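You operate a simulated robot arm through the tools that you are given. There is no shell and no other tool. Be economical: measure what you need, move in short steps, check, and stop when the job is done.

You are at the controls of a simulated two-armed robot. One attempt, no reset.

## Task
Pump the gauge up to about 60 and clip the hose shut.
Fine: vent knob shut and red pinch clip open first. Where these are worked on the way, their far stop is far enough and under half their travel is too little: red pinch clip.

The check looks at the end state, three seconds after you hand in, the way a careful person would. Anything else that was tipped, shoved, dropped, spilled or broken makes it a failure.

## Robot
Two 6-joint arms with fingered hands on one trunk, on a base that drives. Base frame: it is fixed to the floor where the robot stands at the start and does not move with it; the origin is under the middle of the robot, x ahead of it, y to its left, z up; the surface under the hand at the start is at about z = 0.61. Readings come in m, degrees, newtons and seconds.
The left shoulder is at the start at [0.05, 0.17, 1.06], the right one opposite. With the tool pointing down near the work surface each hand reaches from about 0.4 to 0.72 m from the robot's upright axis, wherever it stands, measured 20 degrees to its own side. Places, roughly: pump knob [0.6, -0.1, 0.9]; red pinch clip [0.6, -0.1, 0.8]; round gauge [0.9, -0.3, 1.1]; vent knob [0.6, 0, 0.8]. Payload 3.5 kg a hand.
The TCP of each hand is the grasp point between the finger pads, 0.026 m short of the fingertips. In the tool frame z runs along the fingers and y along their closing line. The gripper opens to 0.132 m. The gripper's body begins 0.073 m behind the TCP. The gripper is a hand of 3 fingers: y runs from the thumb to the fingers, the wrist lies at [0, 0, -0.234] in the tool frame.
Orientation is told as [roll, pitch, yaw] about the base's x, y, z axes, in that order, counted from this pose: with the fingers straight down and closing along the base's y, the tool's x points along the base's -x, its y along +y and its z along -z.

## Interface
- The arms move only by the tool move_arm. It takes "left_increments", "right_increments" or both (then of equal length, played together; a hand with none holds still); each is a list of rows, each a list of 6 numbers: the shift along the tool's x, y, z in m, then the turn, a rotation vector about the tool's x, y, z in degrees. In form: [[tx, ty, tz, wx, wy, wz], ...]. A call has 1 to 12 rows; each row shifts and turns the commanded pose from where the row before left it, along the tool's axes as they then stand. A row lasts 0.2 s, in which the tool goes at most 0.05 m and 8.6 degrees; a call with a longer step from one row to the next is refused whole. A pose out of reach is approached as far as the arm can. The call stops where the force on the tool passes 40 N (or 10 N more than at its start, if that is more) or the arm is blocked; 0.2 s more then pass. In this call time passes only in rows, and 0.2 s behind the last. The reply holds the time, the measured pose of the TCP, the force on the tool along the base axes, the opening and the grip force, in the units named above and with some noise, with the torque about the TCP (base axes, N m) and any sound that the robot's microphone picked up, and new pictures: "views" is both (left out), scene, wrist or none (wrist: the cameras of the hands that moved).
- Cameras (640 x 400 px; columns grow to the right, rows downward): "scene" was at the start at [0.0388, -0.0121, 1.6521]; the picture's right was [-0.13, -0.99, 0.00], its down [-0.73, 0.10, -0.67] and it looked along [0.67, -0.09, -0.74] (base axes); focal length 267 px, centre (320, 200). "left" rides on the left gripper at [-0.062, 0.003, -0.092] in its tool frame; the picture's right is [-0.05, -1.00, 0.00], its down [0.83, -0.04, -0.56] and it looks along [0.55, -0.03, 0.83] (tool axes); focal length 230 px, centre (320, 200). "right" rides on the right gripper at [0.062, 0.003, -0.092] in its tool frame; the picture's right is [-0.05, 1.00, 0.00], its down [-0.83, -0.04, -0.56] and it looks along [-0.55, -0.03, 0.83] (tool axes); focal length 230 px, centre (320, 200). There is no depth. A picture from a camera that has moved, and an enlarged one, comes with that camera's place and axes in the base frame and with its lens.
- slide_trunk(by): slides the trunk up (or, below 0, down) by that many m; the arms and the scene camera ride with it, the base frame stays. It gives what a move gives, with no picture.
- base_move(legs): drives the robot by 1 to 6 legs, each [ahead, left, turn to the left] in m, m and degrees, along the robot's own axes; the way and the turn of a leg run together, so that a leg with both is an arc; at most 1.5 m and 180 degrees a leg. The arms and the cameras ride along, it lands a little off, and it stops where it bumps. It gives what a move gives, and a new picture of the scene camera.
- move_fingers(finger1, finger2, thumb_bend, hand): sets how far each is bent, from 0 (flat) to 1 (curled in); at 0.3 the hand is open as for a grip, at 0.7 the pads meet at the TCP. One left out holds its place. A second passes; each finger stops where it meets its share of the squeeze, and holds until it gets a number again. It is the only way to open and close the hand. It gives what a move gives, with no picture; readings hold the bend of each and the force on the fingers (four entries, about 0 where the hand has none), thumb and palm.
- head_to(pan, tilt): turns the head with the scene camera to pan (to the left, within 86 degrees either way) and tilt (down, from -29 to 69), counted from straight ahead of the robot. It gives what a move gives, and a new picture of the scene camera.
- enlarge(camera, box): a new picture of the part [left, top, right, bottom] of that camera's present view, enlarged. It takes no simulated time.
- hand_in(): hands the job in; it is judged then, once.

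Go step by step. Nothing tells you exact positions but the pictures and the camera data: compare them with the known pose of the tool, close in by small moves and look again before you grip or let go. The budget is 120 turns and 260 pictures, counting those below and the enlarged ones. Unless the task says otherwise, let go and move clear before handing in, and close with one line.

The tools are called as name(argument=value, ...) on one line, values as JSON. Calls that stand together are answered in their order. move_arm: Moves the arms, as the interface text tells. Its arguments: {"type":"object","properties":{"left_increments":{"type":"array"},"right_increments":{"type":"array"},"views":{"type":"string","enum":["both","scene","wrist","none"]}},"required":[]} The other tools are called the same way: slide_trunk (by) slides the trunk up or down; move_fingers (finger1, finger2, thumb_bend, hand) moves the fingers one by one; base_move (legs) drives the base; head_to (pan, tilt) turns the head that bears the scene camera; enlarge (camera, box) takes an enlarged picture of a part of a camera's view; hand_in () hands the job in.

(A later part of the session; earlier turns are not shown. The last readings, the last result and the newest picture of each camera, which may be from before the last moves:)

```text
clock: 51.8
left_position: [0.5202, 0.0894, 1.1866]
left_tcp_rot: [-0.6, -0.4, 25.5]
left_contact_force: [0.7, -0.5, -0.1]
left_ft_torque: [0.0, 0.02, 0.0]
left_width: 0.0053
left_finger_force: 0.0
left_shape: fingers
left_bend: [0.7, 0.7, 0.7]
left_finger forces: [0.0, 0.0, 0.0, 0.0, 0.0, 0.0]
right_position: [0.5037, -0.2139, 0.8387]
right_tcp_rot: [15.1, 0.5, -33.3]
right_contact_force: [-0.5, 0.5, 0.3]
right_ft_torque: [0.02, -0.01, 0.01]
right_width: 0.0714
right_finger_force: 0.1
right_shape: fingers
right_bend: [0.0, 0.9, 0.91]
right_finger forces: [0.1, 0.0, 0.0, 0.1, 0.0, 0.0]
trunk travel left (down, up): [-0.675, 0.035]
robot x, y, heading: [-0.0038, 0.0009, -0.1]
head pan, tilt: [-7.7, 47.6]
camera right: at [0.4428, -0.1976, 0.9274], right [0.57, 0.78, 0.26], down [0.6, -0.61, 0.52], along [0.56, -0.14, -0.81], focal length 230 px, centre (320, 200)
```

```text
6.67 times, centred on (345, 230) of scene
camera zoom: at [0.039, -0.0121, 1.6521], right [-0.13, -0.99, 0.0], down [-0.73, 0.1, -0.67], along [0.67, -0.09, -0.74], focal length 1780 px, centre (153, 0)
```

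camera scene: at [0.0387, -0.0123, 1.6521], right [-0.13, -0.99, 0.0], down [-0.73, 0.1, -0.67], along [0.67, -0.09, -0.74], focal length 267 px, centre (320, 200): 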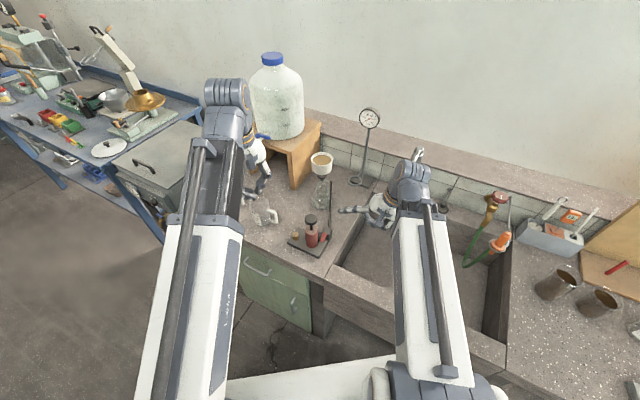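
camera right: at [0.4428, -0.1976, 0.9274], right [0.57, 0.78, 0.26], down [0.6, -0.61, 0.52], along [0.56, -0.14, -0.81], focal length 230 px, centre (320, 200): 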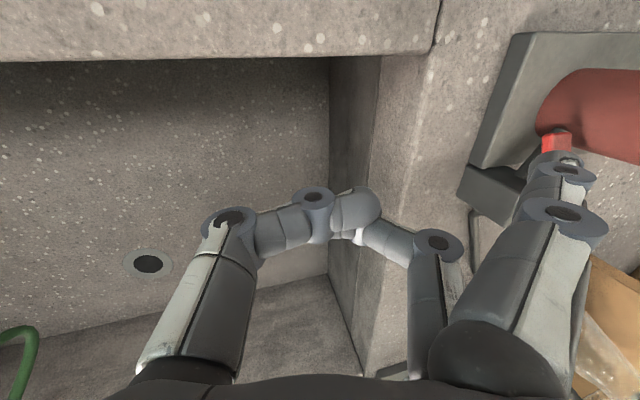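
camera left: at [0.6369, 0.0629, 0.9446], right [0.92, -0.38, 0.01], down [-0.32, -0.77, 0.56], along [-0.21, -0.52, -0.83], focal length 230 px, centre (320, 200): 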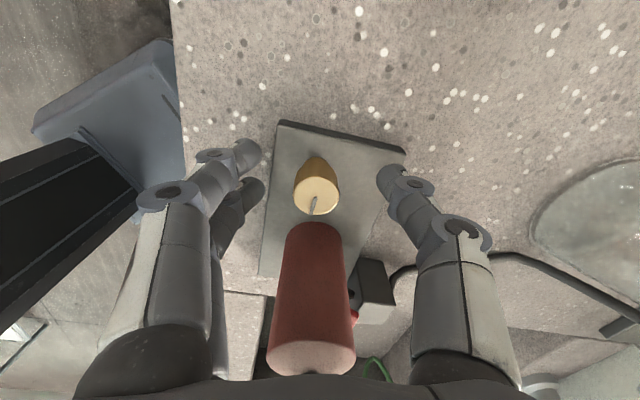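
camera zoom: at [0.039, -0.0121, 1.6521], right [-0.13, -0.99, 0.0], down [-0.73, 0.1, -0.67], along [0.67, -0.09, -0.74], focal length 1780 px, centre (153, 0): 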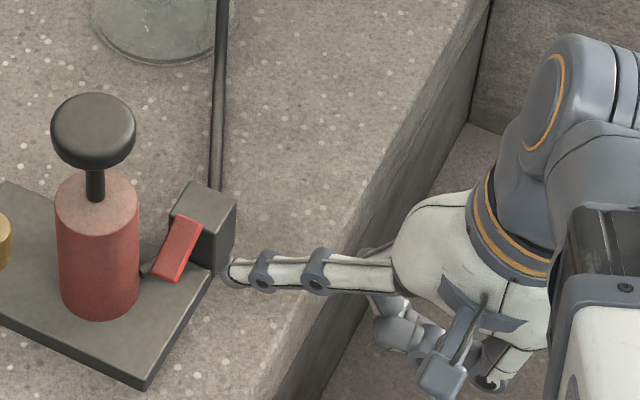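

The offset is confirmed. I lower the tip to about z=.826 beside the lever.

move_arm(right_increments=[[0, -0.004, 0.0148, 0, 0, 0], [0, -0.004, 0.0148, 0, 0, 0], [0, -0.004, 0.0148, 0, 0, 0]], views="wrist")

enlarge(camera="scene", box=[310, 215, 355, 250])

enlarge(camera="right", box=[490, 90, 640, 200])

```text
clock: 52.6
left_position: [0.5196, 0.0892, 1.1865]
left_tcp_rot: [-0.6, -0.5, 25.6]
left_contact_force: [-0.2, 0.3, 0.5]
left_ft_torque: [0.0, -0.03, -0.01]
left_width: 0.0057
left_finger_force: 0.1
left_shape: fingers
left_bend: [0.7, 0.7, 0.7]
left_finger forces: [0.0, 0.0, 0.1, 0.0, 0.1, 0.0]
right_position: [0.5033, -0.2138, 0.7912]
right_tcp_rot: [15.1, 0.6, -33.3]
right_contact_force: [-0.1, 0.5, -0.2]
right_ft_torque: [-0.01, 0.0, 0.02]
right_width: 0.0712
right_finger_force: 0.0
right_shape: fingers
right_bend: [0.0, 0.9, 0.91]
right_finger forces: [0.1, 0.0, 0.0, 0.0, 0.1, 0.0]
trunk travel left (down, up): [-0.675, 0.035]
robot x, y, heading: [0.0015, -0.0002, 0.0]
head pan, tilt: [-7.7, 47.6]
camera right: at [0.4415, -0.198, 0.8817], right [0.57, 0.78, 0.26], down [0.6, -0.61, 0.52], along [0.56, -0.14, -0.81], focal length 230 px, centre (320, 200)
```

right: 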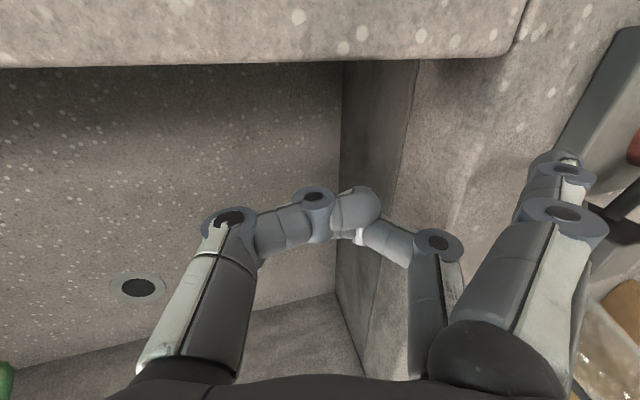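

```text
11.43 times, centred on (332, 232) of scene
camera zoom: at [0.0388, -0.0121, 1.6521], right [-0.13, -0.99, 0.0], down [-0.73, 0.1, -0.67], along [0.67, -0.09, -0.74], focal length 3051 px, centre (177, -171)
```

zoom: 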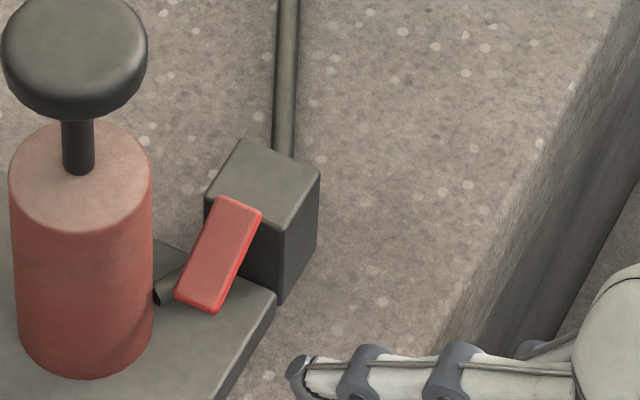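

```text
3.64 times, centred on (565, 145) of right
camera zoom: at [0.4415, -0.198, 0.8817], right [0.57, 0.78, 0.26], down [0.6, -0.61, 0.52], along [0.56, -0.14, -0.81], focal length 837 px, centre (-571, 400)
```

zoom: 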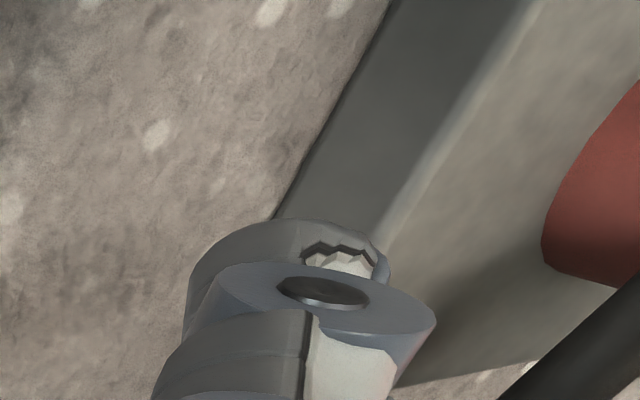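

Tip is outside the plate, roughly level with its top. I slide it in toward the lever tip in small steps, watching forces.

move_arm(right_increments=[[-0.0007, 0.0084, 0.005, 0, 0, 0], [-0.0007, 0.0092, 0.0025, 0, 0, 0], [-0.0007, 0.0092, 0.0025, 0, 0, 0]], views="none")

enlarge(camera="scene", box=[310, 215, 355, 250])

enlarge(camera="right", box=[490, 70, 640, 180])

```text
clock: 53.6
left_position: [0.5173, 0.0873, 1.1864]
left_tcp_rot: [-0.6, -0.6, 25.3]
left_contact_force: [0.7, -0.5, 0.3]
left_ft_torque: [-0.03, 0.04, 0.0]
left_width: 0.0053
left_finger_force: 0.1
left_shape: fingers
left_bend: [0.7, 0.7, 0.7]
left_finger forces: [0.0, 0.0, 0.0, 0.0, 0.0, 0.0]
right_position: [0.5157, -0.1957, 0.7894]
right_tcp_rot: [14.9, 0.5, -33.3]
right_contact_force: [-13.3, -11.6, 9.1]
right_ft_torque: [1.17, -0.75, 0.64]
right_width: 0.0693
right_finger_force: 9.3
right_shape: fingers
right_bend: [0.03, 0.9, 0.91]
right_finger forces: [19.6, 0.0, 0.1, 0.0, 0.1, 0.1]
trunk travel left (down, up): [-0.675, 0.035]
robot x, y, heading: [-0.0043, -0.0005, -0.3]
head pan, tilt: [-7.7, 47.6]
stopped in row 3 (right hand): the force on the tool passed its limit at 43 N (the readings are from after the stop); the commanded pose is now the measured one
```

```text
11.43 times, centred on (332, 232) of scene
camera zoom: at [0.036, -0.0138, 1.6521], right [-0.14, -0.99, 0.0], down [-0.73, 0.1, -0.67], along [0.67, -0.09, -0.74], focal length 3051 px, centre (177, -171)
```

zoom: 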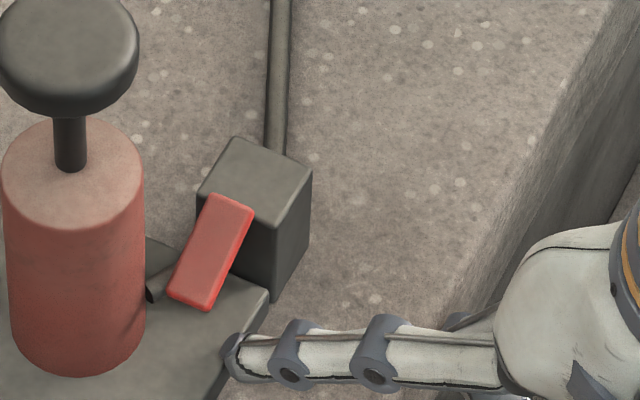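

```text
3.64 times, centred on (565, 125) of right
camera zoom: at [0.4545, -0.18, 0.8801], right [0.58, 0.78, 0.26], down [0.6, -0.61, 0.52], along [0.56, -0.15, -0.82], focal length 837 px, centre (-571, 473)
```

zoom: 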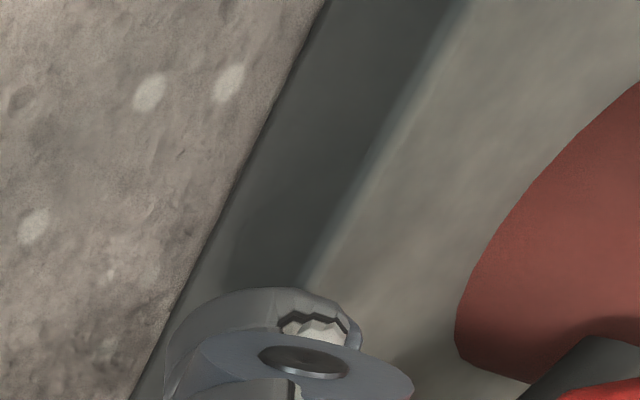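

The tip hit the plate's side (the plate top is a bit higher than I took it). I back off, flatten the probe by tilting 7° more, and aim nearer the block, where the gap under the lever is bigger.

move_arm(right_increments=[[0, -0.0174, -0.0105, 0, 0, 0], [-0.019, 0, 0, 0, 0, 0], [0, 0, 0, -7, 0, 0]], views="none")

enlarge(camera="scene", box=[310, 215, 370, 255])

enlarge(camera="right", box=[490, 80, 640, 190])

```text
clock: 54.4
left_position: [0.5195, 0.0877, 1.1869]
left_tcp_rot: [-0.6, -0.5, 25.6]
left_contact_force: [0.0, -0.7, -0.1]
left_ft_torque: [0.03, -0.02, 0.04]
left_width: 0.0055
left_finger_force: 0.2
left_shape: fingers
left_bend: [0.7, 0.7, 0.7]
left_finger forces: [0.1, 0.0, 0.0, 0.1, 0.1, 0.0]
right_position: [0.5248, -0.2214, 0.7942]
right_tcp_rot: [22.0, 0.5, -33.4]
right_contact_force: [0.4, 0.9, 0.4]
right_ft_torque: [-0.01, -0.01, 0.0]
right_width: 0.0712
right_finger_force: 0.1
right_shape: fingers
right_bend: [0.0, 0.9, 0.91]
right_finger forces: [0.0, 0.0, 0.0, 0.0, 0.0, 0.0]
trunk travel left (down, up): [-0.675, 0.035]
robot x, y, heading: [0.0001, -0.0011, -0.2]
head pan, tilt: [-7.7, 47.6]
```

```text
10.00 times, centred on (340, 235) of scene
camera zoom: at [0.038, -0.0128, 1.6521], right [-0.14, -0.99, 0.0], down [-0.73, 0.1, -0.67], along [0.67, -0.09, -0.74], focal length 2670 px, centre (120, -150)
```

zoom: 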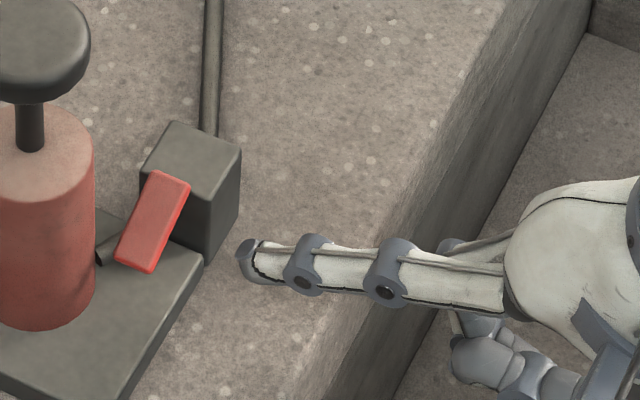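

```text
3.64 times, centred on (565, 135) of right
camera zoom: at [0.4569, -0.2147, 0.8813], right [0.56, 0.74, 0.37], down [0.56, -0.67, 0.49], along [0.61, -0.06, -0.79], focal length 837 px, centre (-571, 436)
```

zoom: 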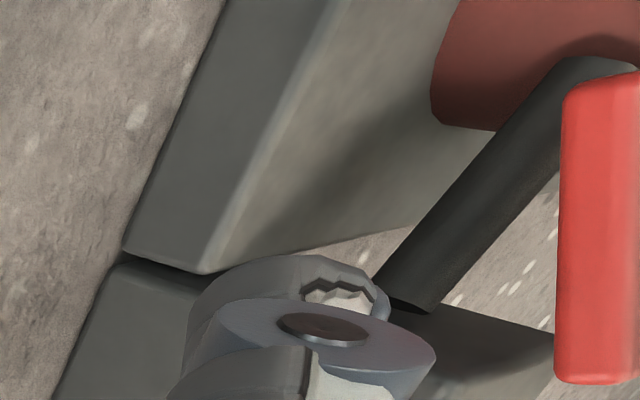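

The view is good: tip at (.570,-.130,.84). I move in diagonally under the lever near its middle, in small steps.

move_arm(right_increments=[[0.001, 0.0072, 0.0056, 0, 0, 0], [0.001, 0.0072, 0.0056, 0, 0, 0], [0.001, 0.0072, 0.0056, 0, 0, 0]], views="none")

enlarge(camera="scene", box=[310, 215, 370, 255])

enlarge(camera="right", box=[490, 80, 640, 190])

```text
clock: 55.2
left_position: [0.5199, 0.0883, 1.1853]
left_tcp_rot: [-0.6, -0.6, 25.5]
left_contact_force: [0.1, 0.5, -0.5]
left_ft_torque: [-0.01, -0.01, 0.0]
left_width: 0.0054
left_finger_force: 0.2
left_shape: fingers
left_bend: [0.7, 0.7, 0.7]
left_finger forces: [0.0, 0.0, 0.0, 0.0, 0.1, 0.0]
right_position: [0.5356, -0.1989, 0.7872]
right_tcp_rot: [21.9, 0.5, -33.3]
right_contact_force: [0.0, 1.0, 0.6]
right_ft_torque: [0.01, 0.0, 0.0]
right_width: 0.0714
right_finger_force: 0.1
right_shape: fingers
right_bend: [0.0, 0.9, 0.91]
right_finger forces: [0.0, 0.1, 0.0, 0.0, 0.0, 0.0]
trunk travel left (down, up): [-0.675, 0.035]
robot x, y, heading: [-0.0006, 0.0007, 0.1]
head pan, tilt: [-7.7, 47.6]
```

```text
10.00 times, centred on (340, 235) of scene
camera zoom: at [0.0384, -0.0126, 1.6521], right [-0.14, -0.99, 0.0], down [-0.73, 0.1, -0.67], along [0.67, -0.09, -0.74], focal length 2670 px, centre (120, -150)
```

zoom: 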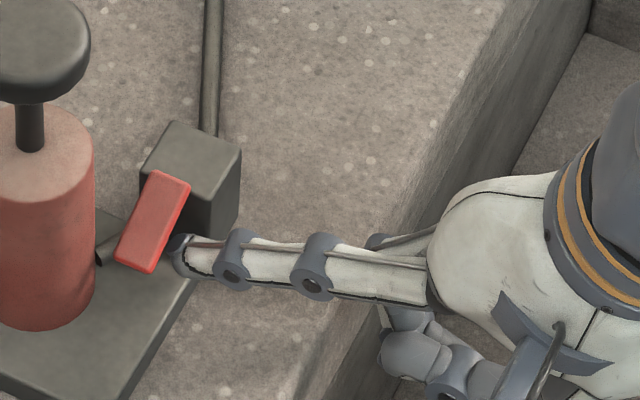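

```text
3.64 times, centred on (565, 135) of right
camera zoom: at [0.4682, -0.1913, 0.8731], right [0.56, 0.74, 0.37], down [0.56, -0.67, 0.49], along [0.61, -0.06, -0.79], focal length 837 px, centre (-571, 436)
```

zoom: 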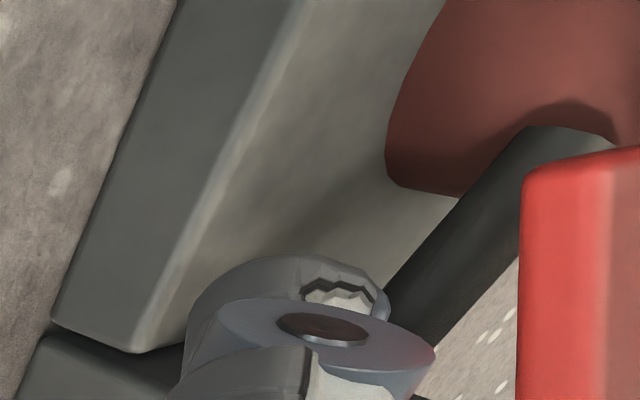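

move_arm(right_increments=[[0.001, 0.005, 0.0035, 0, 0, 0], [0.001, 0.004, 0.002, 0, 0, 0]], views="none")

enlarge(camera="scene", box=[310, 215, 355, 245])

enlarge(camera="right", box=[490, 80, 640, 190])

```text
clock: 55.8
left_position: [0.5197, 0.088, 1.1866]
left_tcp_rot: [-0.6, -0.6, 25.5]
left_contact_force: [0.0, -0.7, 0.3]
left_ft_torque: [0.03, 0.0, 0.0]
left_width: 0.0053
left_finger_force: 0.1
left_shape: fingers
left_bend: [0.7, 0.7, 0.7]
left_finger forces: [0.0, 0.0, 0.1, 0.1, 0.0, 0.0]
right_position: [0.5391, -0.1885, 0.7841]
right_tcp_rot: [21.9, 0.4, -33.3]
right_contact_force: [0.3, 0.4, -1.0]
right_ft_torque: [-0.02, -0.03, 0.01]
right_width: 0.0711
right_finger_force: 0.0
right_shape: fingers
right_bend: [0.0, 0.9, 0.91]
right_finger forces: [0.0, 0.0, 0.1, 0.0, 0.0, 0.0]
trunk travel left (down, up): [-0.675, 0.035]
robot x, y, heading: [0.0007, -0.0026, -0.2]
head pan, tilt: [-7.7, 47.6]
```

```text
13.33 times, centred on (332, 230) of scene
camera zoom: at [0.0384, -0.0126, 1.6521], right [-0.14, -0.99, 0.0], down [-0.73, 0.1, -0.67], along [0.67, -0.09, -0.74], focal length 3559 px, centre (153, -200)
```

zoom: 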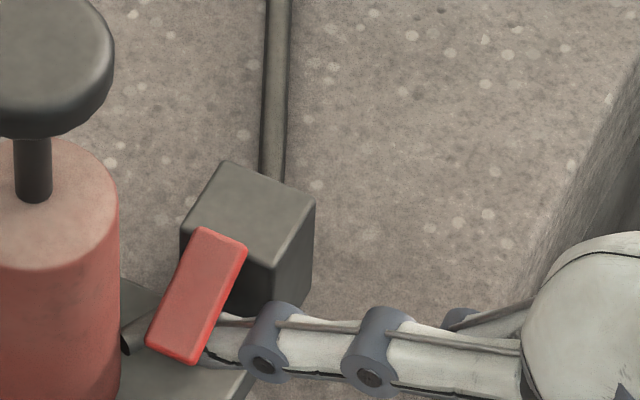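

```text
3.64 times, centred on (565, 135) of right
camera zoom: at [0.4719, -0.1815, 0.8713], right [0.56, 0.74, 0.37], down [0.56, -0.67, 0.49], along [0.61, -0.06, -0.79], focal length 837 px, centre (-571, 436)
```

zoom: 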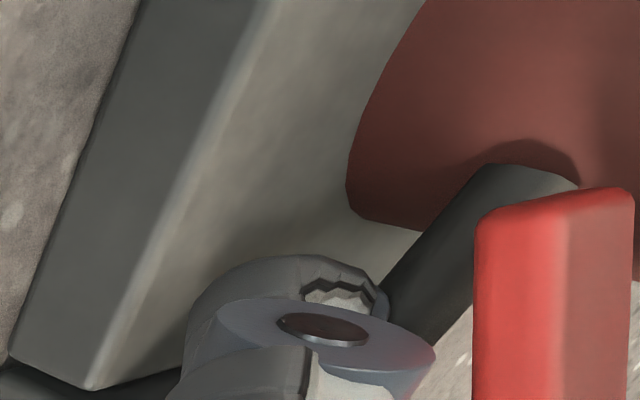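

The tip is now beneath the lever with no contact forces. I lift straight up in small steps.

move_arm(right_increments=[[0, 0.0019, -0.0046, 0, 0, 0], [0, 0.0019, -0.0046, 0, 0, 0], [0, 0.0019, -0.0046, 0, 0, 0], [0, 0.0019, -0.0046, 0, 0, 0]], views="none")

enlarge(camera="scene", box=[310, 215, 355, 245])

enlarge(camera="right", box=[490, 80, 640, 190])

```text
clock: 56.8
left_position: [0.5183, 0.088, 1.1856]
left_tcp_rot: [-0.6, -0.5, 25.4]
left_contact_force: [0.0, -0.4, -0.1]
left_ft_torque: [-0.04, -0.04, 0.01]
left_width: 0.0055
left_finger_force: 0.1
left_shape: fingers
left_bend: [0.7, 0.7, 0.7]
left_finger forces: [0.0, 0.1, 0.1, 0.0, 0.1, 0.0]
right_position: [0.54, -0.1879, 0.8061]
right_tcp_rot: [22.1, 0.5, -33.2]
right_contact_force: [0.9, 0.4, -1.1]
right_ft_torque: [-0.07, 0.04, 0.04]
right_width: 0.0704
right_finger_force: 0.6
right_shape: fingers
right_bend: [0.01, 0.9, 0.91]
right_finger forces: [0.8, 0.0, 0.0, 0.0, 0.1, 0.1]
trunk travel left (down, up): [-0.675, 0.035]
robot x, y, heading: [-0.0011, -0.0014, 0.2]
head pan, tilt: [-7.7, 47.6]
```

```text
13.33 times, centred on (332, 230) of scene
camera zoom: at [0.0384, -0.0126, 1.6521], right [-0.14, -0.99, 0.0], down [-0.73, 0.1, -0.67], along [0.67, -0.09, -0.74], focal length 3559 px, centre (153, -200)
```

zoom: 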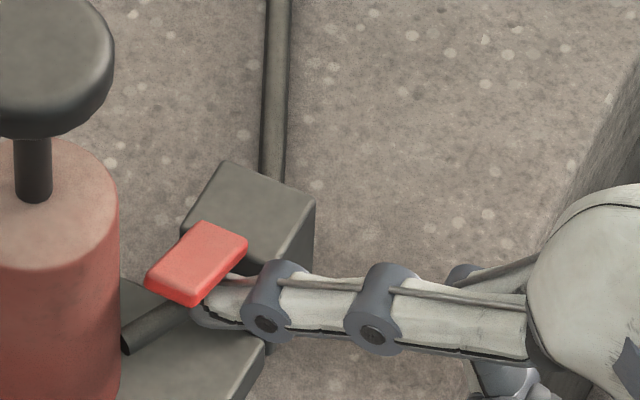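

```text
3.64 times, centred on (565, 135) of right
camera zoom: at [0.4718, -0.1812, 0.8921], right [0.56, 0.74, 0.37], down [0.56, -0.67, 0.49], along [0.61, -0.06, -0.79], focal length 837 px, centre (-571, 436)
```

zoom: 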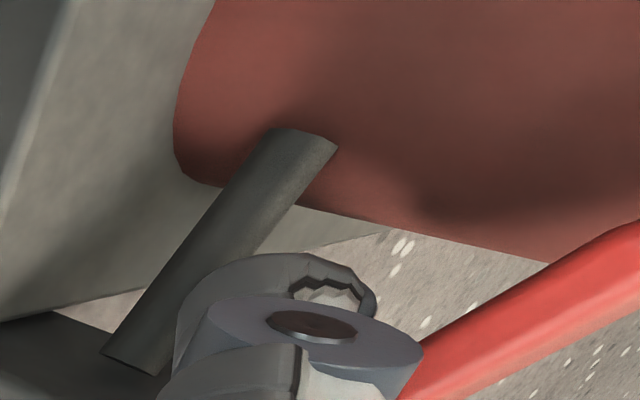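

It lifts easily: the lever is hinged at the block. I go on: up a bit more, then push over toward the block until it stops.

move_arm(right_increments=[[0, 0.0022, -0.0056, 0, 0, 0], [0, 0.0022, -0.0056, 0, 0, 0], [0, 0.0015, -0.0037, 0, 0, 0], [-0.006, 0.0007, -0.0018, 0, 0, 0], [-0.006, 0.0007, -0.0018, 0, 0, 0]], views="none")

enlarge(camera="scene", box=[310, 210, 355, 240])

enlarge(camera="right", box=[440, 60, 640, 240])

```text
clock: 58.0
left_position: [0.5184, 0.0886, 1.1857]
left_tcp_rot: [-0.6, -0.6, 25.5]
left_contact_force: [-0.6, 0.1, 0.3]
left_ft_torque: [0.01, 0.03, -0.01]
left_width: 0.0055
left_finger_force: 0.0
left_shape: fingers
left_bend: [0.7, 0.7, 0.7]
left_finger forces: [0.0, 0.0, 0.1, 0.1, 0.1, 0.0]
right_position: [0.5485, -0.1933, 0.8237]
right_tcp_rot: [21.9, 0.6, -33.2]
right_contact_force: [-15.6, 3.4, -9.1]
right_ft_torque: [-0.67, 0.0, 1.31]
right_width: 0.0569
right_finger_force: 11.0
right_shape: fingers
right_bend: [0.16, 0.9, 0.91]
right_finger forces: [22.3, 0.1, 0.0, 0.0, 0.0, 0.0]
trunk travel left (down, up): [-0.675, 0.035]
robot x, y, heading: [-0.0054, 0.001, -0.2]
head pan, tilt: [-7.7, 47.6]
```

```text
13.33 times, centred on (332, 225) of scene
camera zoom: at [0.0373, -0.0119, 1.6521], right [-0.14, -0.99, 0.0], down [-0.73, 0.1, -0.67], along [0.67, -0.09, -0.74], focal length 3559 px, centre (153, -133)
```

zoom: 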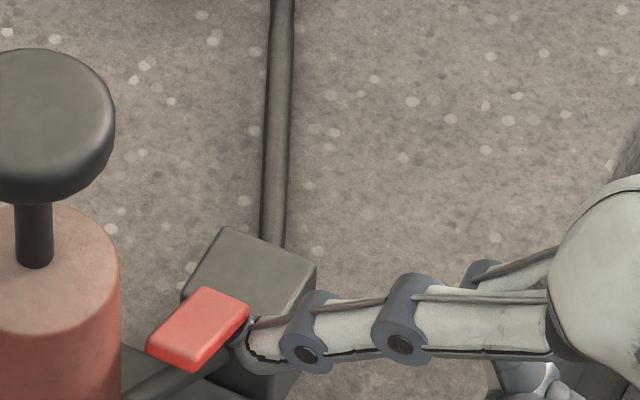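

```text
2.22 times, centred on (540, 150) of right
camera zoom: at [0.4808, -0.187, 0.9114], right [0.55, 0.75, 0.37], down [0.56, -0.66, 0.49], along [0.61, -0.06, -0.79], focal length 511 px, centre (-169, 311)
```

zoom: 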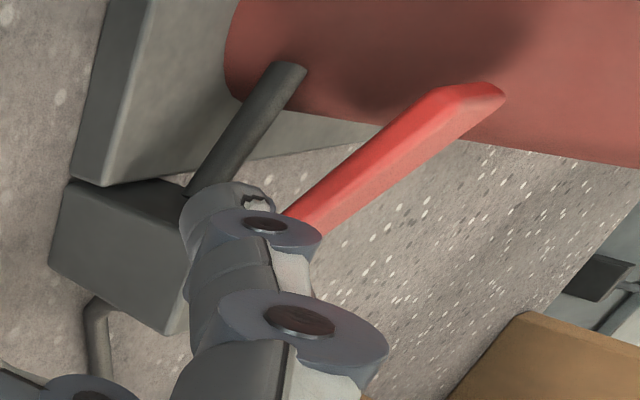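

The lever has come up against its upper stop (force rising, no further motion). I back the finger off and check the lever stays open.

move_arm(right_increments=[[0.006, -0.0007, 0.0018, 0, 0, 0], [0.006, -0.0007, 0.0018, 0, 0, 0], [0, -0.003, 0.007, 0, 0, 0], [0, -0.003, 0.004, 0, 0, 0], [0, -0.02, -0.008, 0, 0, 0], [0, -0.03, -0.012, 0, 0, 0], [0, -0.025, -0.03, 0, 0, 0]], views="none")

enlarge(camera="scene", box=[300, 205, 360, 255])

enlarge(camera="right", box=[440, 60, 640, 240])

```text
clock: 59.6
left_position: [0.5193, 0.0861, 1.1853]
left_tcp_rot: [-0.5, -0.5, 25.6]
left_contact_force: [-0.1, 0.3, -0.1]
left_ft_torque: [0.02, 0.03, 0.05]
left_width: 0.0054
left_finger_force: 0.0
left_shape: fingers
left_bend: [0.7, 0.7, 0.7]
left_finger forces: [0.0, 0.0, 0.0, 0.0, 0.0, 0.0]
right_position: [0.4897, -0.2632, 0.8271]
right_tcp_rot: [22.0, 0.5, -33.2]
right_contact_force: [0.8, -0.1, 0.3]
right_ft_torque: [-0.01, 0.01, 0.01]
right_width: 0.0714
right_finger_force: 0.1
right_shape: fingers
right_bend: [0.0, 0.9, 0.91]
right_finger forces: [0.0, 0.0, 0.0, 0.1, 0.0, 0.0]
trunk travel left (down, up): [-0.675, 0.035]
robot x, y, heading: [0.0013, -0.0001, -0.1]
head pan, tilt: [-7.7, 47.6]
```

```text
8.00 times, centred on (330, 230) of scene
camera zoom: at [0.0381, -0.0127, 1.6521], right [-0.14, -0.99, 0.0], down [-0.73, 0.1, -0.67], along [0.67, -0.09, -0.74], focal length 2136 px, centre (240, -40)
```

zoom: 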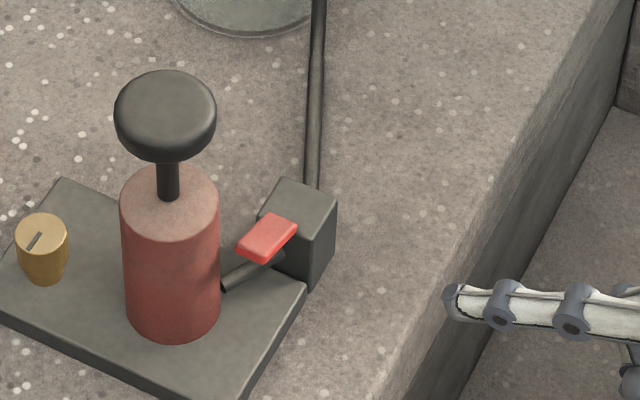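

```text
2.22 times, centred on (540, 150) of right
camera zoom: at [0.4227, -0.2557, 0.9139], right [0.55, 0.74, 0.37], down [0.56, -0.67, 0.49], along [0.61, -0.06, -0.79], focal length 511 px, centre (-169, 311)
```

zoom: 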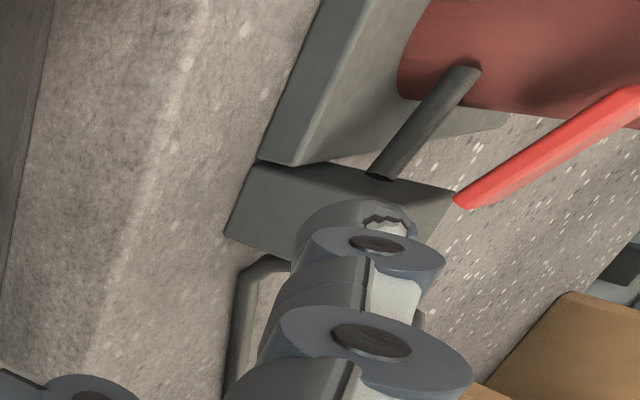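

The lever stays up: clip open. Now the left fist goes back over the pump knob for a stroke.

move_arm(left_increments=[[0, -0.04, 0.02, 0, 0, 0], [0, -0.04, 0.02, 0, 0, 0], [0, -0.04, 0.02, 0, 0, 0], [0, -0.04, 0.02, 0, 0, 0], [0, 0, 0.045, 0, 0, 0], [0, 0, 0.045, 0, 0, 0]], views="none")

enlarge(camera="scene", box=[270, 180, 370, 260])

```text
clock: 61.0
left_position: [0.589, -0.0568, 1.0179]
left_tcp_rot: [-0.5, -0.5, 25.6]
left_contact_force: [0.4, -0.8, -0.7]
left_ft_torque: [0.03, -0.02, 0.0]
left_width: 0.0053
left_finger_force: 0.0
left_shape: fingers
left_bend: [0.7, 0.7, 0.7]
left_finger forces: [0.0, 0.0, 0.0, 0.0, 0.0, 0.0]
right_position: [0.4903, -0.2638, 0.8264]
right_tcp_rot: [21.8, 0.5, -33.4]
right_contact_force: [-0.5, 0.2, -0.3]
right_ft_torque: [-0.02, -0.04, 0.03]
right_width: 0.0711
right_finger_force: 0.1
right_shape: fingers
right_bend: [0.0, 0.9, 0.91]
right_finger forces: [0.1, 0.0, 0.0, 0.0, 0.1, 0.1]
trunk travel left (down, up): [-0.675, 0.035]
robot x, y, heading: [0.0012, -0.0007, -0.2]
head pan, tilt: [-7.7, 47.6]
```

```text
5.00 times, centred on (320, 220) of scene
camera zoom: at [0.0386, -0.0126, 1.6521], right [-0.14, -0.99, 0.0], down [-0.73, 0.1, -0.67], along [0.67, -0.09, -0.74], focal length 1335 px, centre (320, 100)
```

zoom: 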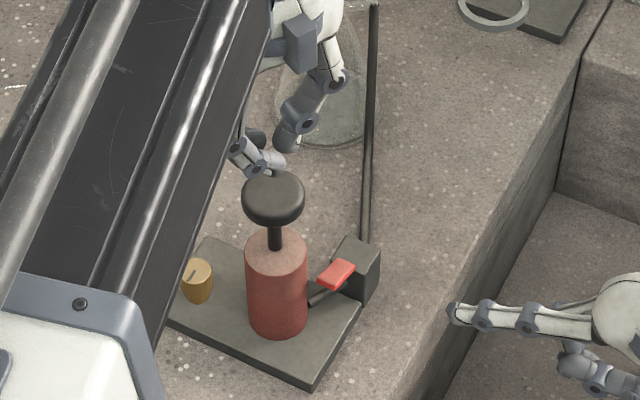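

move_arm(left_increments=[[0, 0, 0.025, 0, 0, 0], [0, 0, 0.012, 0, 0, 0], [0, 0, 0.01, 0, 0, 0], [0, 0, 0.008, 0, 0, 0], [0, 0, 0.007, 0, 0, 0]], views="none")

enlarge(camera="scene", box=[340, 95, 400, 135])

move_arm(left_increments=[[0, 0, -0.02, 0, 0, 0], [0, 0, -0.022, 0, 0, 0]], views="none")

enlarge(camera="scene", box=[340, 95, 400, 135])

```text
clock: 62.2
left_position: [0.5901, -0.0588, 0.9566]
left_tcp_rot: [-0.6, -0.6, 25.5]
left_contact_force: [-1.5, 1.5, 6.1]
left_ft_torque: [0.0, 0.09, 0.0]
left_width: 0.0048
left_finger_force: 3.6
left_shape: fingers
left_bend: [0.7, 0.7, 0.7]
left_finger forces: [1.4, 3.0, 0.1, 0.0, 1.5, 0.1]
right_position: [0.4902, -0.2615, 0.828]
right_tcp_rot: [22.1, 0.5, -33.3]
right_contact_force: [-0.1, 0.0, 0.2]
right_ft_torque: [0.0, -0.02, 0.0]
right_width: 0.0712
right_finger_force: 0.1
right_shape: fingers
right_bend: [0.0, 0.9, 0.91]
right_finger forces: [0.1, 0.0, 0.0, 0.1, 0.0, 0.0]
trunk travel left (down, up): [-0.675, 0.035]
robot x, y, heading: [0.0031, 0.0039, 0.1]
head pan, tilt: [-7.7, 47.6]
```

```text
10.00 times, centred on (370, 115) of scene
camera zoom: at [0.0377, -0.0125, 1.6521], right [-0.14, -0.99, 0.0], down [-0.73, 0.1, -0.67], along [0.67, -0.09, -0.74], focal length 2670 px, centre (-180, 1050)
```

zoom: 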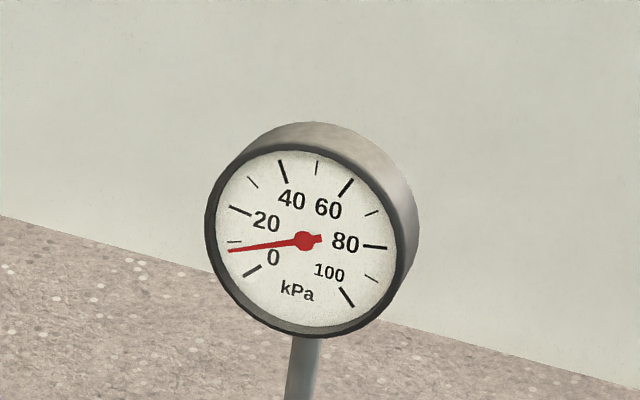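

```text
clock: 62.8
left_position: [0.59, -0.0582, 0.9977]
left_tcp_rot: [-0.7, -0.5, 25.6]
left_contact_force: [-0.5, 0.0, 1.0]
left_ft_torque: [0.0, -0.02, -0.01]
left_width: 0.0054
left_finger_force: 0.1
left_shape: fingers
left_bend: [0.7, 0.7, 0.7]
left_finger forces: [0.1, 0.1, 0.1, 0.0, 0.1, 0.1]
right_position: [0.4905, -0.263, 0.8269]
right_tcp_rot: [22.0, 0.4, -33.4]
right_contact_force: [-0.3, -0.1, -0.4]
right_ft_torque: [-0.02, 0.01, 0.02]
right_width: 0.0712
right_finger_force: 0.1
right_shape: fingers
right_bend: [0.0, 0.9, 0.91]
right_finger forces: [0.0, 0.0, 0.0, 0.0, 0.0, 0.0]
trunk travel left (down, up): [-0.675, 0.035]
robot x, y, heading: [-0.0027, -0.0026, -0.1]
head pan, tilt: [-7.7, 47.6]
```

```text
10.00 times, centred on (370, 115) of scene
camera zoom: at [0.0382, -0.0126, 1.652], right [-0.14, -0.99, 0.0], down [-0.73, 0.1, -0.67], along [0.67, -0.09, -0.74], focal length 2670 px, centre (-180, 1050)
```

zoom: 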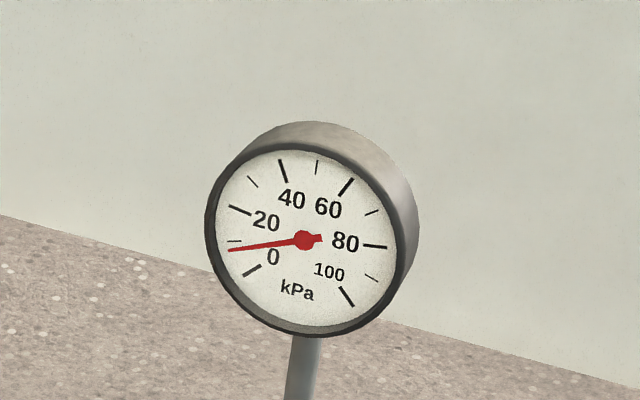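

The gauge rose to about 8 and holds: vent shut, clip open. I keep pumping, two strokes per call.

move_arm(left_increments=[[0, 0, 0.015, 0, 0, 0], [0, 0, 0.014, 0, 0, 0], [0, 0, 0.013, 0, 0, 0], [0, 0, -0.021, 0, 0, 0], [0, 0, -0.021, 0, 0, 0], [0, 0, 0, 0, 0, 0], [0, 0, 0.015, 0, 0, 0], [0, 0, 0.014, 0, 0, 0], [0, 0, 0.013, 0, 0, 0], [0, 0, -0.021, 0, 0, 0], [0, 0, -0.021, 0, 0, 0], [0, 0, 0, 0, 0, 0]], views="none")

enlarge(camera="scene", box=[340, 95, 400, 135])

```text
clock: 65.4
left_position: [0.5889, -0.0583, 0.9978]
left_tcp_rot: [-0.6, -0.5, 25.4]
left_contact_force: [-0.8, 0.2, 0.7]
left_ft_torque: [0.01, -0.01, 0.0]
left_width: 0.0052
left_finger_force: 0.1
left_shape: fingers
left_bend: [0.7, 0.7, 0.7]
left_finger forces: [0.0, 0.1, 0.1, 0.0, 0.0, 0.1]
right_position: [0.491, -0.2628, 0.827]
right_tcp_rot: [21.8, 0.5, -33.2]
right_contact_force: [0.4, 0.5, -0.2]
right_ft_torque: [0.0, -0.01, 0.0]
right_width: 0.0707
right_finger_force: 0.1
right_shape: fingers
right_bend: [0.0, 0.9, 0.91]
right_finger forces: [0.0, 0.1, 0.0, 0.0, 0.1, 0.0]
trunk travel left (down, up): [-0.675, 0.035]
robot x, y, heading: [-0.0002, -0.0021, 0.0]
head pan, tilt: [-7.7, 47.6]
```

```text
10.00 times, centred on (370, 115) of scene
camera zoom: at [0.0384, -0.0126, 1.652], right [-0.14, -0.99, 0.0], down [-0.73, 0.1, -0.67], along [0.67, -0.09, -0.74], focal length 2670 px, centre (-180, 1050)
```

zoom: 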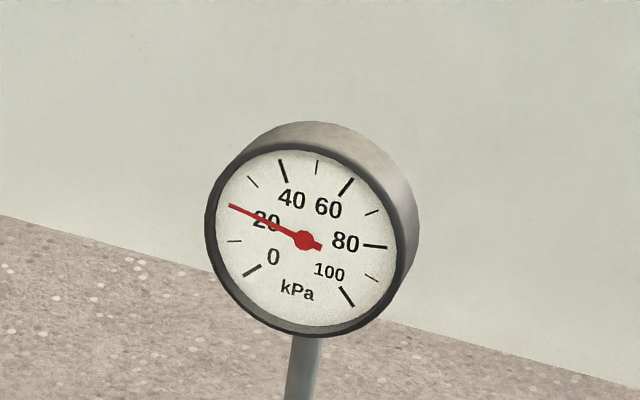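

move_arm(left_increments=[[0, 0, 0.015, 0, 0, 0], [0, 0, 0.014, 0, 0, 0], [0, 0, 0.013, 0, 0, 0], [0, 0, -0.021, 0, 0, 0], [0, 0, -0.021, 0, 0, 0], [0, 0, 0, 0, 0, 0], [0, 0, 0.015, 0, 0, 0], [0, 0, 0.014, 0, 0, 0], [0, 0, 0.013, 0, 0, 0], [0, 0, -0.021, 0, 0, 0], [0, 0, -0.021, 0, 0, 0], [0, 0, 0, 0, 0, 0]], views="none")

move_arm(left_increments=[[0, 0, 0.015, 0, 0, 0], [0, 0, 0.014, 0, 0, 0], [0, 0, 0.013, 0, 0, 0], [0, 0, -0.021, 0, 0, 0], [0, 0, -0.021, 0, 0, 0], [0, 0, 0, 0, 0, 0], [0, 0, 0.015, 0, 0, 0], [0, 0, 0.014, 0, 0, 0], [0, 0, 0.013, 0, 0, 0], [0, 0, -0.021, 0, 0, 0], [0, 0, -0.021, 0, 0, 0], [0, 0, 0, 0, 0, 0]], views="none")

enlarge(camera="scene", box=[340, 95, 400, 135])

```text
clock: 68.0
left_position: [0.5909, -0.0546, 0.9961]
left_tcp_rot: [-0.6, -0.4, 25.6]
left_contact_force: [-0.3, -0.5, -0.5]
left_ft_torque: [0.02, 0.01, 0.0]
left_width: 0.0054
left_finger_force: 0.1
left_shape: fingers
left_bend: [0.7, 0.7, 0.7]
left_finger forces: [0.0, 0.0, 0.0, 0.0, 0.1, 0.1]
right_position: [0.4897, -0.262, 0.8269]
right_tcp_rot: [22.0, 0.4, -33.3]
right_contact_force: [-0.2, 0.1, -0.9]
right_ft_torque: [0.0, -0.02, 0.0]
right_width: 0.071
right_finger_force: 0.0
right_shape: fingers
right_bend: [0.0, 0.9, 0.91]
right_finger forces: [0.0, 0.0, 0.1, 0.1, 0.1, 0.0]
trunk travel left (down, up): [-0.675, 0.035]
robot x, y, heading: [0.0029, -0.0005, -0.4]
head pan, tilt: [-7.7, 47.6]
```

```text
clock: 70.6
left_position: [0.5911, -0.0577, 0.998]
left_tcp_rot: [-0.6, -0.5, 25.6]
left_contact_force: [-0.5, -0.3, -0.7]
left_ft_torque: [-0.01, 0.0, -0.04]
left_width: 0.0055
left_finger_force: 0.1
left_shape: fingers
left_bend: [0.7, 0.7, 0.7]
left_finger forces: [0.1, 0.1, 0.1, 0.0, 0.0, 0.1]
right_position: [0.4918, -0.2634, 0.8273]
right_tcp_rot: [21.9, 0.6, -33.3]
right_contact_force: [-0.3, -0.7, 0.0]
right_ft_torque: [0.06, -0.05, 0.02]
right_width: 0.071
right_finger_force: 0.0
right_shape: fingers
right_bend: [0.0, 0.9, 0.91]
right_finger forces: [0.0, 0.0, 0.1, 0.0, 0.0, 0.1]
trunk travel left (down, up): [-0.675, 0.035]
robot x, y, heading: [0.0014, 0.0013, 0.0]
head pan, tilt: [-7.7, 47.6]
```

```text
10.00 times, centred on (370, 115) of scene
camera zoom: at [0.0384, -0.0126, 1.652], right [-0.14, -0.99, 0.0], down [-0.73, 0.1, -0.67], along [0.67, -0.09, -0.74], focal length 2670 px, centre (-180, 1050)
```

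zoom: 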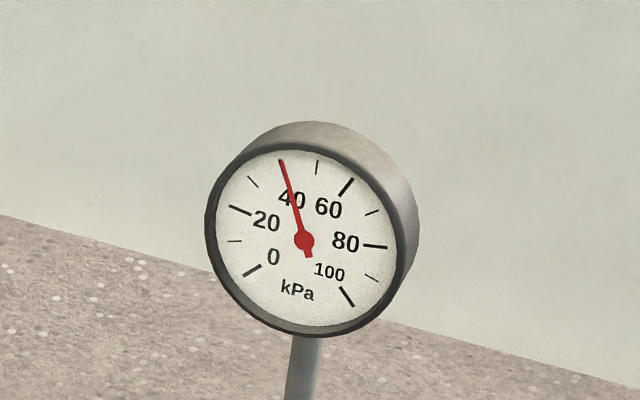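

Gauge at 40. Two more strokes, then check.

move_arm(left_increments=[[0, 0, 0.015, 0, 0, 0], [0, 0, 0.014, 0, 0, 0], [0, 0, 0.013, 0, 0, 0], [0, 0, -0.021, 0, 0, 0], [0, 0, -0.021, 0, 0, 0], [0, 0, 0, 0, 0, 0], [0, 0, 0.015, 0, 0, 0], [0, 0, 0.014, 0, 0, 0], [0, 0, 0.013, 0, 0, 0], [0, 0, -0.021, 0, 0, 0], [0, 0, -0.021, 0, 0, 0], [0, 0, 0, 0, 0, 0]], views="none")

enlarge(camera="scene", box=[340, 95, 400, 135])

```text
clock: 73.2
left_position: [0.5913, -0.0567, 0.9973]
left_tcp_rot: [-0.6, -0.6, 25.5]
left_contact_force: [0.9, -0.2, -0.3]
left_ft_torque: [-0.03, 0.01, 0.03]
left_width: 0.0052
left_finger_force: 0.1
left_shape: fingers
left_bend: [0.7, 0.7, 0.7]
left_finger forces: [0.1, 0.0, 0.0, 0.1, 0.1, 0.0]
right_position: [0.4911, -0.2627, 0.8279]
right_tcp_rot: [22.0, 0.5, -33.3]
right_contact_force: [0.7, -0.2, -1.0]
right_ft_torque: [0.0, -0.01, 0.02]
right_width: 0.0714
right_finger_force: 0.1
right_shape: fingers
right_bend: [0.0, 0.9, 0.91]
right_finger forces: [0.0, 0.0, 0.0, 0.0, 0.0, 0.1]
trunk travel left (down, up): [-0.675, 0.035]
robot x, y, heading: [0.0004, -0.0008, -0.1]
head pan, tilt: [-7.7, 47.6]
```

```text
10.00 times, centred on (370, 115) of scene
camera zoom: at [0.0384, -0.0126, 1.652], right [-0.14, -0.99, 0.0], down [-0.73, 0.1, -0.67], along [0.67, -0.09, -0.74], focal length 2670 px, centre (-180, 1050)
```

zoom: 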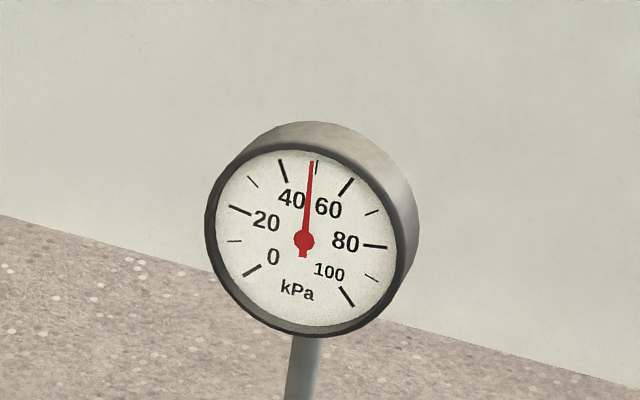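

About 49. Two more strokes.

move_arm(left_increments=[[0, 0, 0.015, 0, 0, 0], [0, 0, 0.014, 0, 0, 0], [0, 0, 0.013, 0, 0, 0], [0, 0, -0.021, 0, 0, 0], [0, 0, -0.021, 0, 0, 0], [0, 0, 0, 0, 0, 0], [0, 0, 0.015, 0, 0, 0], [0, 0, 0.014, 0, 0, 0], [0, 0, 0.013, 0, 0, 0], [0, 0, -0.021, 0, 0, 0], [0, 0, -0.021, 0, 0, 0]], views="none")

enlarge(camera="scene", box=[340, 95, 400, 135])

move_arm(left_increments=[[0, 0, 0, 0, 0, 0], [0, 0, 0, 0, 0, 0], [0, 0, 0, 0, 0, 0], [0, 0, 0, 0, 0, 0], [0, 0, 0, 0, 0, 0], [0, 0, 0, 0, 0, 0], [0, 0, 0, 0, 0, 0], [0, 0, 0, 0, 0, 0]], views="none")

enlarge(camera="scene", box=[340, 95, 400, 135])

```text
clock: 75.6
left_position: [0.5903, -0.0574, 0.9978]
left_tcp_rot: [-0.6, -0.4, 25.5]
left_contact_force: [-0.2, 0.3, 0.9]
left_ft_torque: [-0.02, 0.01, -0.02]
left_width: 0.0052
left_finger_force: 0.0
left_shape: fingers
left_bend: [0.7, 0.7, 0.7]
left_finger forces: [0.0, 0.1, 0.1, 0.0, 0.1, 0.0]
right_position: [0.4911, -0.2618, 0.8264]
right_tcp_rot: [21.9, 0.4, -33.3]
right_contact_force: [-0.2, 0.0, -0.6]
right_ft_torque: [-0.03, -0.02, -0.01]
right_width: 0.071
right_finger_force: 0.0
right_shape: fingers
right_bend: [0.0, 0.9, 0.91]
right_finger forces: [0.1, 0.1, 0.1, 0.0, 0.0, 0.0]
trunk travel left (down, up): [-0.675, 0.035]
robot x, y, heading: [-0.0021, -0.0046, -0.3]
head pan, tilt: [-7.7, 47.6]
```

```text
10.00 times, centred on (370, 115) of scene
camera zoom: at [0.0383, -0.0126, 1.652], right [-0.14, -0.99, 0.0], down [-0.73, 0.1, -0.67], along [0.67, -0.09, -0.74], focal length 2670 px, centre (-180, 1050)
```

zoom: 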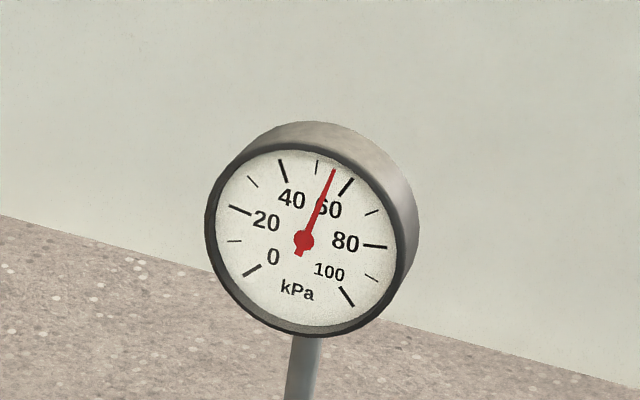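

```text
clock: 77.4
left_position: [0.5892, -0.0578, 0.9967]
left_tcp_rot: [-0.6, -0.5, 25.5]
left_contact_force: [-0.4, 0.4, 0.1]
left_ft_torque: [0.02, 0.04, -0.01]
left_width: 0.0057
left_finger_force: 0.0
left_shape: fingers
left_bend: [0.7, 0.7, 0.7]
left_finger forces: [0.1, 0.0, 0.0, 0.1, 0.0, 0.1]
right_position: [0.4911, -0.2617, 0.8275]
right_tcp_rot: [21.9, 0.5, -33.2]
right_contact_force: [0.0, -0.5, 0.4]
right_ft_torque: [-0.01, 0.03, 0.02]
right_width: 0.0712
right_finger_force: 0.0
right_shape: fingers
right_bend: [0.0, 0.9, 0.91]
right_finger forces: [0.0, 0.0, 0.0, 0.0, 0.0, 0.0]
trunk travel left (down, up): [-0.675, 0.035]
robot x, y, heading: [-0.0003, 0.0012, 0.1]
head pan, tilt: [-7.7, 47.6]
```

```text
10.00 times, centred on (370, 115) of scene
camera zoom: at [0.0384, -0.0126, 1.6521], right [-0.14, -0.99, 0.0], down [-0.73, 0.1, -0.67], along [0.67, -0.09, -0.74], focal length 2670 px, centre (-180, 1050)
```

zoom: 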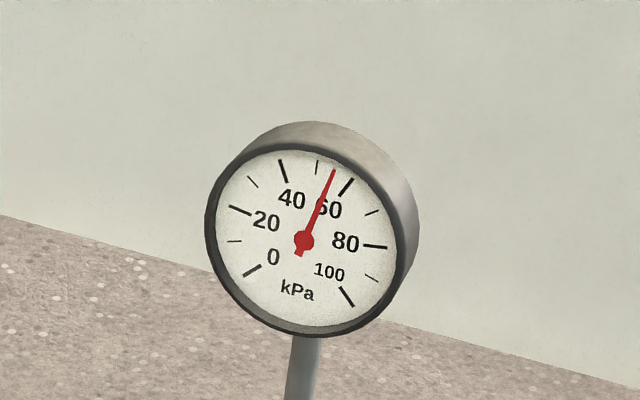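

It holds steady at about 55. One more stroke.

move_arm(left_increments=[[0, 0, 0.015, 0, 0, 0], [0, 0, 0.014, 0, 0, 0], [0, 0, 0.013, 0, 0, 0], [0, 0, -0.021, 0, 0, 0], [0, 0, -0.021, 0, 0, 0]], views="none")

enlarge(camera="scene", box=[340, 95, 400, 135])

```text
clock: 78.6
left_position: [0.5885, -0.0583, 0.9971]
left_tcp_rot: [-0.6, -0.4, 25.5]
left_contact_force: [0.2, 0.2, 0.1]
left_ft_torque: [-0.02, 0.02, -0.01]
left_width: 0.005
left_finger_force: 0.2
left_shape: fingers
left_bend: [0.7, 0.7, 0.7]
left_finger forces: [0.0, 0.1, 0.1, 0.1, 0.0, 0.0]
right_position: [0.4903, -0.2635, 0.827]
right_tcp_rot: [21.9, 0.5, -33.3]
right_contact_force: [-0.6, -1.2, -0.6]
right_ft_torque: [-0.01, 0.02, -0.02]
right_width: 0.071
right_finger_force: 0.0
right_shape: fingers
right_bend: [0.0, 0.9, 0.91]
right_finger forces: [0.1, 0.1, 0.0, 0.1, 0.0, 0.0]
trunk travel left (down, up): [-0.675, 0.035]
robot x, y, heading: [-0.0022, -0.001, -0.3]
head pan, tilt: [-7.7, 47.6]
```

```text
10.00 times, centred on (370, 115) of scene
camera zoom: at [0.0383, -0.0126, 1.652], right [-0.14, -0.99, 0.0], down [-0.73, 0.1, -0.67], along [0.67, -0.09, -0.74], focal length 2670 px, centre (-180, 1050)
```

zoom: 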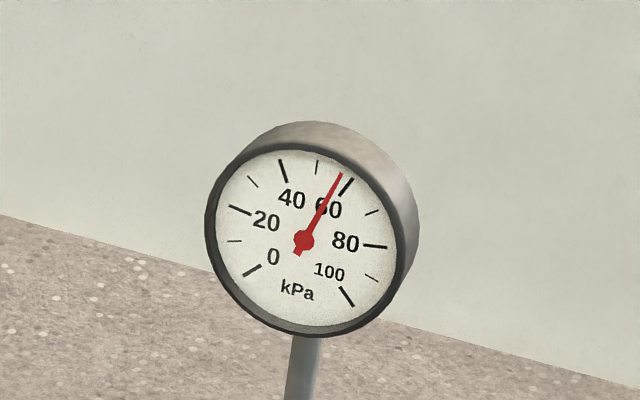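

About 57 now, with roughly +3 per stroke at this pressure. One more stroke should land at 60.

move_arm(left_increments=[[0, 0, 0.015, 0, 0, 0], [0, 0, 0.014, 0, 0, 0], [0, 0, 0.013, 0, 0, 0], [0, 0, -0.021, 0, 0, 0], [0, 0, -0.021, 0, 0, 0]], views="none")

enlarge(camera="scene", box=[340, 95, 400, 135])

```text
clock: 79.8
left_position: [0.5899, -0.0591, 0.9984]
left_tcp_rot: [-0.5, -0.5, 25.6]
left_contact_force: [0.1, 0.7, 0.1]
left_ft_torque: [0.02, -0.03, 0.01]
left_width: 0.0051
left_finger_force: 0.0
left_shape: fingers
left_bend: [0.7, 0.7, 0.7]
left_finger forces: [0.1, 0.1, 0.1, 0.0, 0.0, 0.0]
right_position: [0.491, -0.262, 0.8267]
right_tcp_rot: [21.9, 0.5, -33.4]
right_contact_force: [0.3, -0.3, 0.8]
right_ft_torque: [0.07, 0.0, -0.02]
right_width: 0.071
right_finger_force: 0.1
right_shape: fingers
right_bend: [0.0, 0.9, 0.91]
right_finger forces: [0.0, 0.1, 0.1, 0.0, 0.0, 0.0]
trunk travel left (down, up): [-0.675, 0.035]
robot x, y, heading: [-0.0009, -0.0005, 0.1]
head pan, tilt: [-7.7, 47.6]
```

```text
10.00 times, centred on (370, 115) of scene
camera zoom: at [0.0382, -0.0126, 1.652], right [-0.14, -0.99, 0.0], down [-0.73, 0.1, -0.67], along [0.67, -0.09, -0.74], focal length 2670 px, centre (-180, 1050)
```

zoom: 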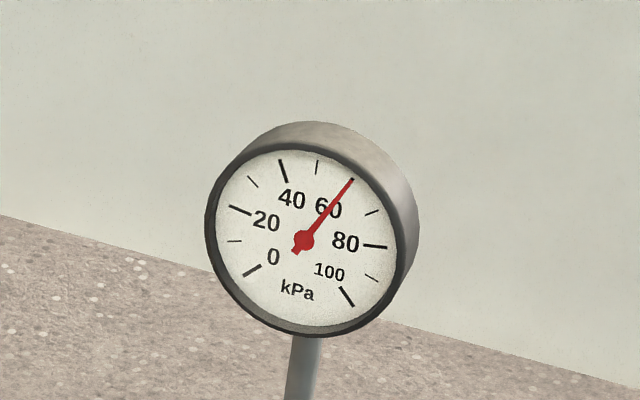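

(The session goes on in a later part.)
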